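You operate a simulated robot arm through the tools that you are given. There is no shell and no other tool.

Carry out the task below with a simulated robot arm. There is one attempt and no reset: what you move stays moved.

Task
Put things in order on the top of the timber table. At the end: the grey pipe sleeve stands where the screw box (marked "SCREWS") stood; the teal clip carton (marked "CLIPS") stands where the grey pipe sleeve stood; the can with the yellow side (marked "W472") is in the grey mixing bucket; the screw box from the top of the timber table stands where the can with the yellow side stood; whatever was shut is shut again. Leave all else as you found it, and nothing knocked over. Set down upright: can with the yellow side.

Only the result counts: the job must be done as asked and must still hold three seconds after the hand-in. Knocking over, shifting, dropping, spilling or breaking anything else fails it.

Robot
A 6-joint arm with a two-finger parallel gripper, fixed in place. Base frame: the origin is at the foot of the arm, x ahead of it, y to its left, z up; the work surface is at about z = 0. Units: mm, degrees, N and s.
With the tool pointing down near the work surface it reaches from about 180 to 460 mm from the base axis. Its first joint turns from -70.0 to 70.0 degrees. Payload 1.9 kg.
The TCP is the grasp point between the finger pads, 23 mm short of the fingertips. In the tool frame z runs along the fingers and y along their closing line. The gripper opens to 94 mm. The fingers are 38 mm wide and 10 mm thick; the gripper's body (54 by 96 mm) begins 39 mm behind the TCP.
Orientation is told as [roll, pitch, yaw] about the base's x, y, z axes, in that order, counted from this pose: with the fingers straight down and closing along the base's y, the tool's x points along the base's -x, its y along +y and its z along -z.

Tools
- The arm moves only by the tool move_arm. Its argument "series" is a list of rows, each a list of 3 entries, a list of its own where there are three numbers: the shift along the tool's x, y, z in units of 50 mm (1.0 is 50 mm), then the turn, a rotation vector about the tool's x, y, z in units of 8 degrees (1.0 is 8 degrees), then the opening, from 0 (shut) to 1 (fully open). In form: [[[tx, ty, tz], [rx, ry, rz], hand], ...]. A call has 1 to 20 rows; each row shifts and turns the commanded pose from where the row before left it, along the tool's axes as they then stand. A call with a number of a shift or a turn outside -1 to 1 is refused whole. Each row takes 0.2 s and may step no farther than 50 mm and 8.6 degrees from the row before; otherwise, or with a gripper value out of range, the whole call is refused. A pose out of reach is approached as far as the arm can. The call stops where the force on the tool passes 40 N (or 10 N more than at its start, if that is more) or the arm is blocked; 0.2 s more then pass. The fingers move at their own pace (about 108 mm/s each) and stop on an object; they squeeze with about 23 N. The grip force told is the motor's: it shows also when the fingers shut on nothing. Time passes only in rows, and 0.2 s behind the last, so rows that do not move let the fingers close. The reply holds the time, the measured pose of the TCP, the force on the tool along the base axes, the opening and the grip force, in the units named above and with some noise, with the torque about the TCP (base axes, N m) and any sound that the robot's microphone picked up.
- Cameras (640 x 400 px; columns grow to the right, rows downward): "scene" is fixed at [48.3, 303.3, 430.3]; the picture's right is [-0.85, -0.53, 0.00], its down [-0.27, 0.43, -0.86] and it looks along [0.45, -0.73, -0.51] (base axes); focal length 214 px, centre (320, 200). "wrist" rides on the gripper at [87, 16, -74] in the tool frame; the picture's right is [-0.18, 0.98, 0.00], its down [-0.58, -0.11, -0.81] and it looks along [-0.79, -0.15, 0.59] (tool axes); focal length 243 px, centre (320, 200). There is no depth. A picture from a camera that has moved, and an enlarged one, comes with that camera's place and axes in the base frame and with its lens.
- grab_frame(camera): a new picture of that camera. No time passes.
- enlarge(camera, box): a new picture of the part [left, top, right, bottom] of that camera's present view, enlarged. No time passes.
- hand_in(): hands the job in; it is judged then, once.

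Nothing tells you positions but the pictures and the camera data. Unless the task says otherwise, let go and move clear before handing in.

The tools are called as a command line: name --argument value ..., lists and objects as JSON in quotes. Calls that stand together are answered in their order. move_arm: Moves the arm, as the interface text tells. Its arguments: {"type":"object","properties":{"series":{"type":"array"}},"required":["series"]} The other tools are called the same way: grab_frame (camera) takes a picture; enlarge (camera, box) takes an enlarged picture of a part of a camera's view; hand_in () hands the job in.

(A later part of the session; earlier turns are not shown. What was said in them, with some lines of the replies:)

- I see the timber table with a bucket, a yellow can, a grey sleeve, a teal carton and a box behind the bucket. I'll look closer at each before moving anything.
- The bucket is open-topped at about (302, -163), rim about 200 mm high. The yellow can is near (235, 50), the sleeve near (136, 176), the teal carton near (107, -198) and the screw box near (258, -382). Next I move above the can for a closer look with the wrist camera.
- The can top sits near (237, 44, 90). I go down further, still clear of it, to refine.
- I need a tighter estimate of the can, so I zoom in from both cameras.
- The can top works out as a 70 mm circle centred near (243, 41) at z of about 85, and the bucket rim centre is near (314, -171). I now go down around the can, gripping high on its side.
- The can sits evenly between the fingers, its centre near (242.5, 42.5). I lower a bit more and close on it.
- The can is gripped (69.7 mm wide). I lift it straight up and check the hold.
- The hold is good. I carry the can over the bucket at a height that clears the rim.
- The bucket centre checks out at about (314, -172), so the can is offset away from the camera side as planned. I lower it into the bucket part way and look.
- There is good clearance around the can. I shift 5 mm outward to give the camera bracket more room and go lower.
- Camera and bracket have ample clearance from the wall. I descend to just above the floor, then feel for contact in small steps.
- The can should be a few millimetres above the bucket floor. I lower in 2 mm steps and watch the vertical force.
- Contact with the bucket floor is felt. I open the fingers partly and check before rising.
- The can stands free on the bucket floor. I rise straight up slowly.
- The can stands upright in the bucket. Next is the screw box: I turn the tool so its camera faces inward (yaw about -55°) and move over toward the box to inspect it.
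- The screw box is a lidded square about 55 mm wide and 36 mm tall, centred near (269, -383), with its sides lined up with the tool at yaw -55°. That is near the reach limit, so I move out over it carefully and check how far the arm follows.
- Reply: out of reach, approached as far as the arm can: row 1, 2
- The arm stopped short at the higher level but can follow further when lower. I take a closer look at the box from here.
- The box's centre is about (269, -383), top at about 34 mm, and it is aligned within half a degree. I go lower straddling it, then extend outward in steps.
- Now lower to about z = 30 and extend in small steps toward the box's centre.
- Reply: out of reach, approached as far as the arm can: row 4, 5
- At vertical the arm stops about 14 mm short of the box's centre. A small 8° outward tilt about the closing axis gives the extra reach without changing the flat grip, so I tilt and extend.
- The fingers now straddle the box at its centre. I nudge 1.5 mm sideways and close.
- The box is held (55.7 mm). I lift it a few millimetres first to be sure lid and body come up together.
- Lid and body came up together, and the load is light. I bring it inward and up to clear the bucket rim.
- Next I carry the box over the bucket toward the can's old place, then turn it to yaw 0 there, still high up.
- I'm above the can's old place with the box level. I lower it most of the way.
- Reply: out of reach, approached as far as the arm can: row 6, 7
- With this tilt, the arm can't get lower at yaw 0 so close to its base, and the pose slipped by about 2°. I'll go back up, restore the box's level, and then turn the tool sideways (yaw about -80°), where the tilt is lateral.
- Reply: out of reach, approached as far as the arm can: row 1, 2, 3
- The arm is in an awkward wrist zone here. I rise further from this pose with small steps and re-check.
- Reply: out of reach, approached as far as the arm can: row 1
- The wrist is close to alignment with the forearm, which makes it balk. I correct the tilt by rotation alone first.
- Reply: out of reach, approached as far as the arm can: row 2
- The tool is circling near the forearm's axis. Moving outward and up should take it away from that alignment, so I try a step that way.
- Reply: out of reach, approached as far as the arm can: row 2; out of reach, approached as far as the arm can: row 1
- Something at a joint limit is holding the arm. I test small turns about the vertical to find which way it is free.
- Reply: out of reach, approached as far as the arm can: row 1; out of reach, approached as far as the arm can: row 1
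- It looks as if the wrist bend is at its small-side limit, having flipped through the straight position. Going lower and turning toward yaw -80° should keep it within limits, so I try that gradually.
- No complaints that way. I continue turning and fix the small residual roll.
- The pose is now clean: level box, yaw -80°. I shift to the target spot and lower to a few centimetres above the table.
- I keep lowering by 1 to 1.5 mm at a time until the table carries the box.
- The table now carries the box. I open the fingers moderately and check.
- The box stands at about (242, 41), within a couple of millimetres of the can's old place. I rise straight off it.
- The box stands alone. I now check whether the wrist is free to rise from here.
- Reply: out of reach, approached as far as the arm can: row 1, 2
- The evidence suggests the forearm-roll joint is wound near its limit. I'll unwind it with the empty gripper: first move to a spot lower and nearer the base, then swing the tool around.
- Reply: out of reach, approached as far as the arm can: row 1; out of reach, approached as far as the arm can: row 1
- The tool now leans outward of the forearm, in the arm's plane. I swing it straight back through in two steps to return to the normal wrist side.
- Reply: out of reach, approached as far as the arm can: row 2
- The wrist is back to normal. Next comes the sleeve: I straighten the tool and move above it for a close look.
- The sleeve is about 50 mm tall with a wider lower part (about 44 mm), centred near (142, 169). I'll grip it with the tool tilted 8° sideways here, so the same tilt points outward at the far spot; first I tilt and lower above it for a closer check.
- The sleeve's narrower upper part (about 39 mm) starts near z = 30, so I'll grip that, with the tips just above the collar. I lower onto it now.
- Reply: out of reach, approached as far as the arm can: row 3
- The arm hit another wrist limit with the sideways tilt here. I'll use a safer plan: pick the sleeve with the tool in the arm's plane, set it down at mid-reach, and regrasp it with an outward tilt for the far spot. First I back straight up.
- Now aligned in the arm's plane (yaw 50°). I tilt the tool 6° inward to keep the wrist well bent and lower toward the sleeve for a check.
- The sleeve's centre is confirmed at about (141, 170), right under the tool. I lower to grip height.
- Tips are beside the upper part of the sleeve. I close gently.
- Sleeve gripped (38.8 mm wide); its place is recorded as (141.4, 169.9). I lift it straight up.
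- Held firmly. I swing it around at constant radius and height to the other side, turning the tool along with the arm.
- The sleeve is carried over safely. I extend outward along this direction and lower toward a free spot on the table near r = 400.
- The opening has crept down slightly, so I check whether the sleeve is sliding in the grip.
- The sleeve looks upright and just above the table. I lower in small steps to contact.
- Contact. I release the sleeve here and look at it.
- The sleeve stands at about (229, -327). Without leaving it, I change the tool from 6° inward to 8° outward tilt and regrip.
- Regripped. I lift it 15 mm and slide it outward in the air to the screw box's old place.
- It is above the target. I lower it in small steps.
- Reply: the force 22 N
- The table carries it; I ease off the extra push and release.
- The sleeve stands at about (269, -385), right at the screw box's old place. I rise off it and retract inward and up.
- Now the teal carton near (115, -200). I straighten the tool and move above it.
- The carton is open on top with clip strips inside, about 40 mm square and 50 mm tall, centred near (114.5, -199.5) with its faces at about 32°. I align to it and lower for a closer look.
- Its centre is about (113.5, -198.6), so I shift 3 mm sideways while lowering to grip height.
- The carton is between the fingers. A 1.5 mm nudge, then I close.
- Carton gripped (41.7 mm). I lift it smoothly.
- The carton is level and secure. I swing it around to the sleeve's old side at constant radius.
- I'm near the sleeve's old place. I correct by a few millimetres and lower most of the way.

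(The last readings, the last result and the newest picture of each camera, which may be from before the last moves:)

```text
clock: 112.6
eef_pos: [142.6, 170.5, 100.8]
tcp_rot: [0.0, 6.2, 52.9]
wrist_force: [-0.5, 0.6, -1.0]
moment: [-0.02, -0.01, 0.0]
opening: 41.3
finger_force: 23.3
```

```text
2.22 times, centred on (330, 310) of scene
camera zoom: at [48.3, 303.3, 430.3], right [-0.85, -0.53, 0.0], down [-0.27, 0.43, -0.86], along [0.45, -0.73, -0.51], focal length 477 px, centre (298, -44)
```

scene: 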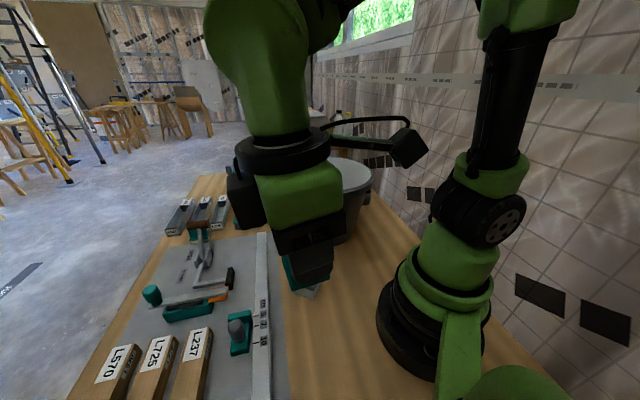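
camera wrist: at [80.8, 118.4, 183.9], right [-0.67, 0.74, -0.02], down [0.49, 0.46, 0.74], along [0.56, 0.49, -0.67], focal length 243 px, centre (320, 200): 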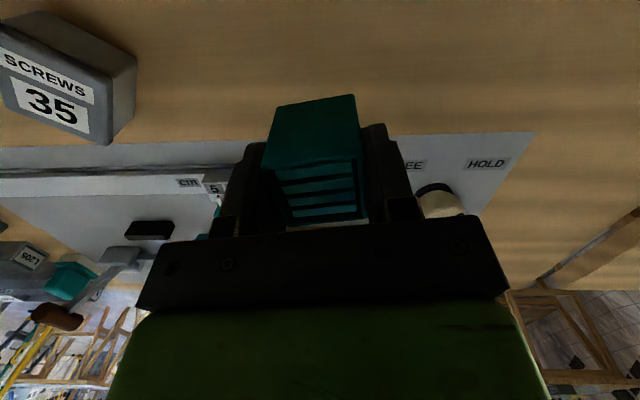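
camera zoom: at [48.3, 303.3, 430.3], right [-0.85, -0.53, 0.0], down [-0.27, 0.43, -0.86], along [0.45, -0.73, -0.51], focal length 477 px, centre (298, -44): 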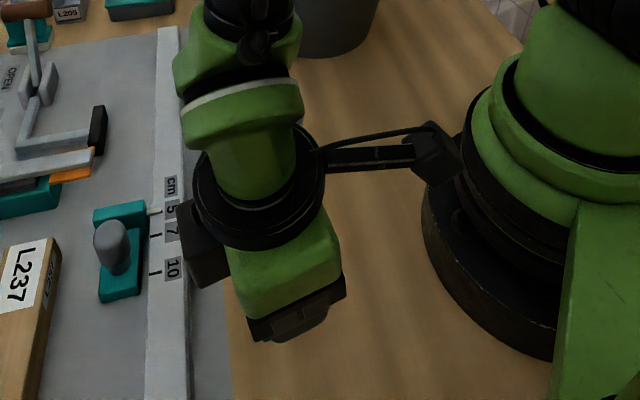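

move_arm --series '[[[-0.03, -0.003, 0.4], [0, 0, 0], 0.2], [[-0.03, -0.003, 0.4], [0, 0, 0], 0.2], [[-0.03, -0.002, 0.25], [0, 0, 0], 0.2], [[0, 0, 0], [0, 0, 0], 0.2]]'

move_arm --series '[[[-0.006, 0, 0.06], [0, 0, 0], 0.2], [[0, 0, 0], [0, 0, 0], 0.2]]'

```text
clock: 113.6
eef_pos: [142.2, 169.3, 47.0]
tcp_rot: [-0.1, 6.0, 52.8]
wrist_force: [0.3, -0.1, -1.8]
moment: [-0.02, 0.04, 0.0]
opening: 41.7
finger_force: 22.7
```

```text
clock: 114.2
eef_pos: [141.2, 170.3, 45.2]
tcp_rot: [0.1, 6.0, 53.0]
wrist_force: [0.6, -0.3, -1.0]
moment: [-0.02, -0.01, 0.02]
opening: 41.7
finger_force: 23.0
```

Position is right at (141.5, 170). I feel for the table in small steps.

move_arm --series '[[[-0.004, 0, 0.04], [0, 0, 0], 0.2], [[0, 0, 0], [0, 0, 0], 0.2]]'

move_arm --series '[[[-0.003, 0, 0.025], [0, 0, 0], 0.2], [[0, 0, 0], [0, 0, 0], 0.2]]'

move_arm --series '[[[-0.002, 0, 0.015], [0, 0, 0], 0.2], [[0, 0, 0], [0, 0, 0], 0.2]]'

```text
clock: 114.8
eef_pos: [142.4, 170.3, 43.4]
tcp_rot: [0.0, 6.1, 52.9]
wrist_force: [0.3, 0.5, -1.2]
moment: [0.02, 0.0, 0.01]
opening: 41.6
finger_force: 22.8
```

```text
clock: 115.4
eef_pos: [142.6, 170.3, 41.5]
tcp_rot: [0.0, 6.1, 52.8]
wrist_force: [0.6, 0.1, -1.5]
moment: [-0.02, 0.03, 0.01]
opening: 41.6
finger_force: 22.8
```

```text
clock: 116.0
eef_pos: [141.4, 169.2, 41.7]
tcp_rot: [0.0, 6.2, 52.8]
wrist_force: [0.2, 0.3, -1.0]
moment: [0.0, -0.04, 0.0]
opening: 41.5
finger_force: 22.8
```

move_arm --series '[[[-0.002, 0, 0.016], [0, 0, 0], 0.2], [[0, 0, 0], [0, 0, 0], 0.2]]'

move_arm --series '[[[-0.001, 0, 0.012], [0, 0, 0], 0.2], [[0, 0, 0], [0, 0, 0], 0.2]]'

```text
clock: 116.6
eef_pos: [141.5, 169.7, 40.2]
tcp_rot: [-0.1, 6.0, 52.7]
wrist_force: [-1.6, -3.3, 20.2]
moment: [0.0, -0.02, -0.02]
opening: 41.8
finger_force: 23.6
```

```text
clock: 117.2
eef_pos: [141.7, 169.9, 38.5]
tcp_rot: [0.0, 6.0, 53.0]
wrist_force: [-3.6, 0.7, 15.4]
moment: [0.16, 0.04, -0.04]
opening: 41.4
finger_force: 23.1
```

Contact is made. I ease off and release, opening moderately.

move_arm --series '[[[0.002, 0, -0.018], [0, 0, 0], 0.2], [[0, 0, 0], [0, 0, 0], 0.5], [[0, 0, 0], [0, 0, 0], 0.6], [[0, 0, 0], [0, 0, 0], 0.65]]'

grab_frame --camera "wrist"

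```text
clock: 118.2
eef_pos: [142.2, 171.0, 41.3]
tcp_rot: [0.1, 6.0, 53.0]
wrist_force: [-0.5, -0.1, 0.1]
moment: [-0.02, 0.0, -0.01]
opening: 61.0
finger_force: 0.0
```

```text
taken
camera wrist: at [81.0, 118.1, 124.2], right [-0.67, 0.74, -0.02], down [0.49, 0.46, 0.74], along [0.56, 0.49, -0.67], focal length 243 px, centre (320, 200)
```

wrist: 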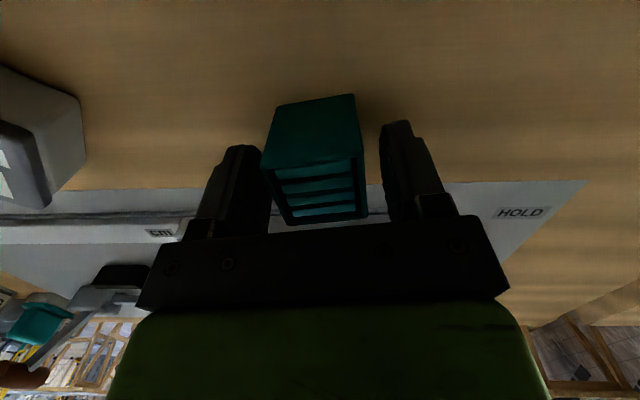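

The carton stands free. I rise straight up and then inspect everything.

move_arm --series '[[[0.021, 0, -0.199], [0, 0, 0], 0.65], [[0.042, 0, -0.398], [0, 0, 0], 0.65], [[0.0627, 0, -0.597], [0, 0, 0], 0.65], [[0.0836, 0, -0.796], [0, 0, 0], 0.8], [[0.0836, 0, -0.796], [0, 0, 0], 1], [[0.0836, 0, -0.796], [0, 0, 0], 1], [[0.0836, 0, -0.796], [0, 0, 0], 1], [[0, 0, 0], [0, 0, 0], 1]]'

grab_frame --camera "wrist"

grab_frame --camera "scene"

```text
clock: 120.0
eef_pos: [142.5, 169.1, 260.0]
tcp_rot: [0.0, 6.1, 52.9]
wrist_force: [-0.1, -0.4, 0.1]
moment: [-0.02, -0.01, -0.01]
opening: 94.0
finger_force: 0.1
```

```text
taken
camera wrist: at [81.3, 116.3, 344.1], right [-0.67, 0.74, -0.02], down [0.49, 0.46, 0.74], along [0.56, 0.49, -0.67], focal length 243 px, centre (320, 200)
```

wrist: 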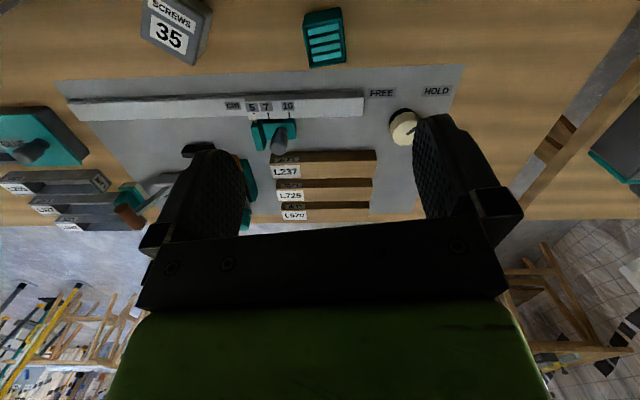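

```text
taken
```

scene: 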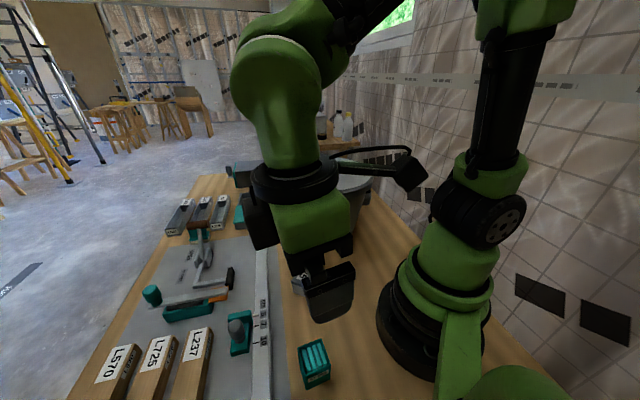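

All items are in place. I straighten the tool and move clear so I can inspect the whole table.

move_arm --series '[[[0, 0, 0], [0, -0.75, 0], 1], [[0.369, -0.767, -0.24], [0, 0, 0], 1], [[0.369, -0.767, -0.24], [0, 0, 0], 1], [[0.369, -0.767, -0.24], [0, 0, 0], 1], [[0.369, -0.767, -0.24], [0, 0, 0], 1], [[0.369, -0.767, -0.24], [0, 0, 0], 1], [[0, 0, 0], [0, 0, 0], 1]]'

grab_frame --camera "scene"

enlarge --camera "scene" --box '[268, 240, 348, 310]'

enlarge --camera "scene" --box '[280, 330, 350, 400]'

enlarge --camera "scene" --box '[350, 180, 410, 220]'

enlarge --camera "scene" --box '[80, 150, 300, 400]'

```text
clock: 121.6
eef_pos: [238.7, -20.1, 321.8]
tcp_rot: [0.0, 0.1, 52.9]
wrist_force: [0.3, -0.6, 0.4]
moment: [0.01, 0.01, 0.05]
opening: 94.2
finger_force: 0.0
```

```text
taken
```

scene: 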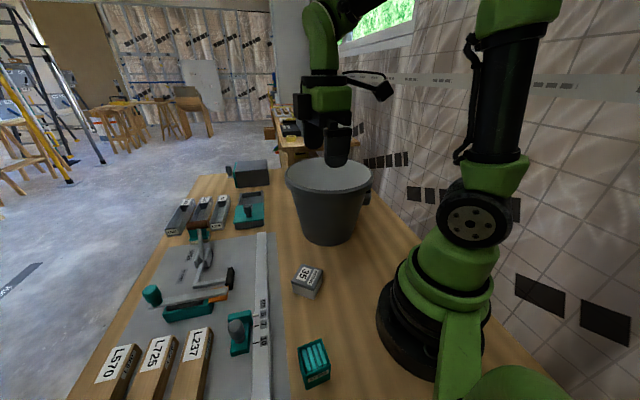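

```text
5.71 times, centred on (308, 275) of scene
camera zoom: at [48.3, 303.3, 430.3], right [-0.85, -0.53, 0.0], down [-0.27, 0.43, -0.86], along [0.45, -0.73, -0.51], focal length 1226 px, centre (389, -229)
```

zoom: 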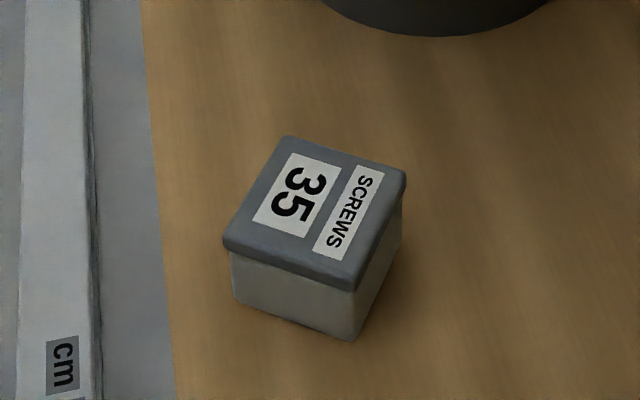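

```text
5.71 times, centred on (315, 365) of scene
camera zoom: at [48.3, 303.3, 430.3], right [-0.85, -0.53, 0.0], down [-0.27, 0.43, -0.86], along [0.45, -0.73, -0.51], focal length 1226 px, centre (349, -743)
```

zoom: 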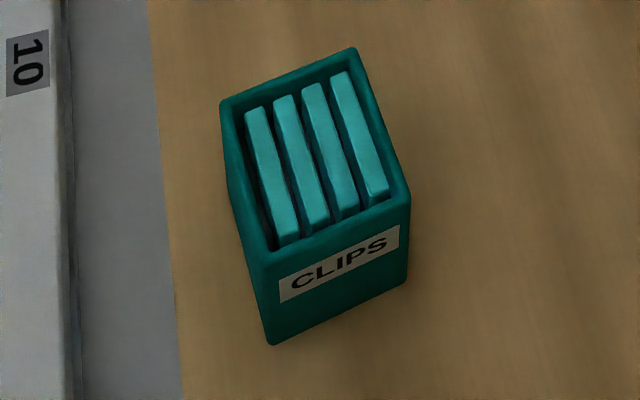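

```text
10.00 times, centred on (380, 200) of scene
camera zoom: at [48.3, 303.3, 430.3], right [-0.85, -0.53, 0.0], down [-0.27, 0.43, -0.86], along [0.45, -0.73, -0.51], focal length 2145 px, centre (-280, 200)
```

zoom: 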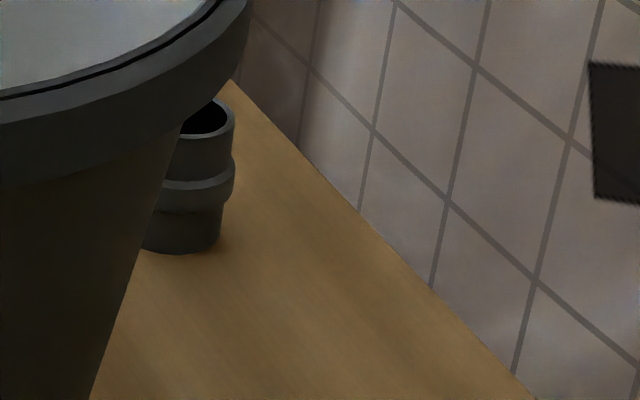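

```text
1.60 times, centred on (190, 275) of scene
camera zoom: at [48.3, 303.3, 430.3], right [-0.85, -0.53, 0.0], down [-0.27, 0.43, -0.86], along [0.45, -0.73, -0.51], focal length 343 px, centre (528, 80)
```

zoom: 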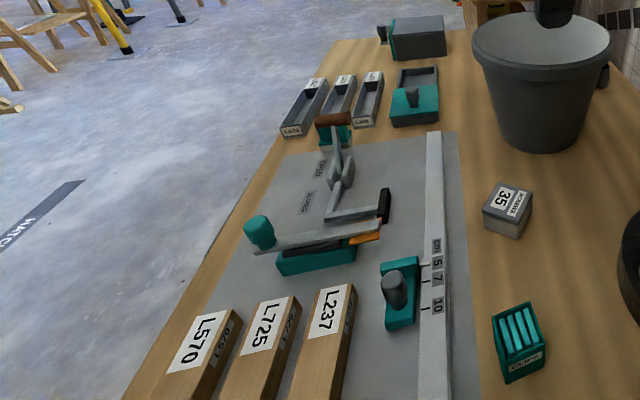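

The screw box stands shut where the can was, the carton where the sleeve was, and the sleeve where the screw box was. The can stands upright in the bucket and everything else looks unmoved. The arm is clear with the gripper open, so I hand in.

hand_in

```text
The job is handed in.
```

I've handed in the job with every item moved as asked. In the last pictures nothing is knocked over and nothing else looks shifted.

| Item | Where it is now | How close |
|---|---|---|
| Can "W472" | Upright on the bucket floor | – |
| Screw box, lid shut | Where the can stood | About 2 mm |
| Grey pipe sleeve | Where the screw box stood | 3–5 mm; my two camera estimates differ a little |
| Clip carton, clips still in it | Where the sleeve stood | About 1 mm |

- **Turned items:** the screw box and the carton do not face the same way as before.
- **Extra set-down:** I put the sleeve down once on a free spot partway, to regrip it for the far corner.
- **Slip in mid-air:** the arm stuck at its joint limits while holding the screw box. The box leaned about 2–3° for a moment; it was level again before I set it down.
- **Shut things:** I opened nothing, so nothing needed closing.
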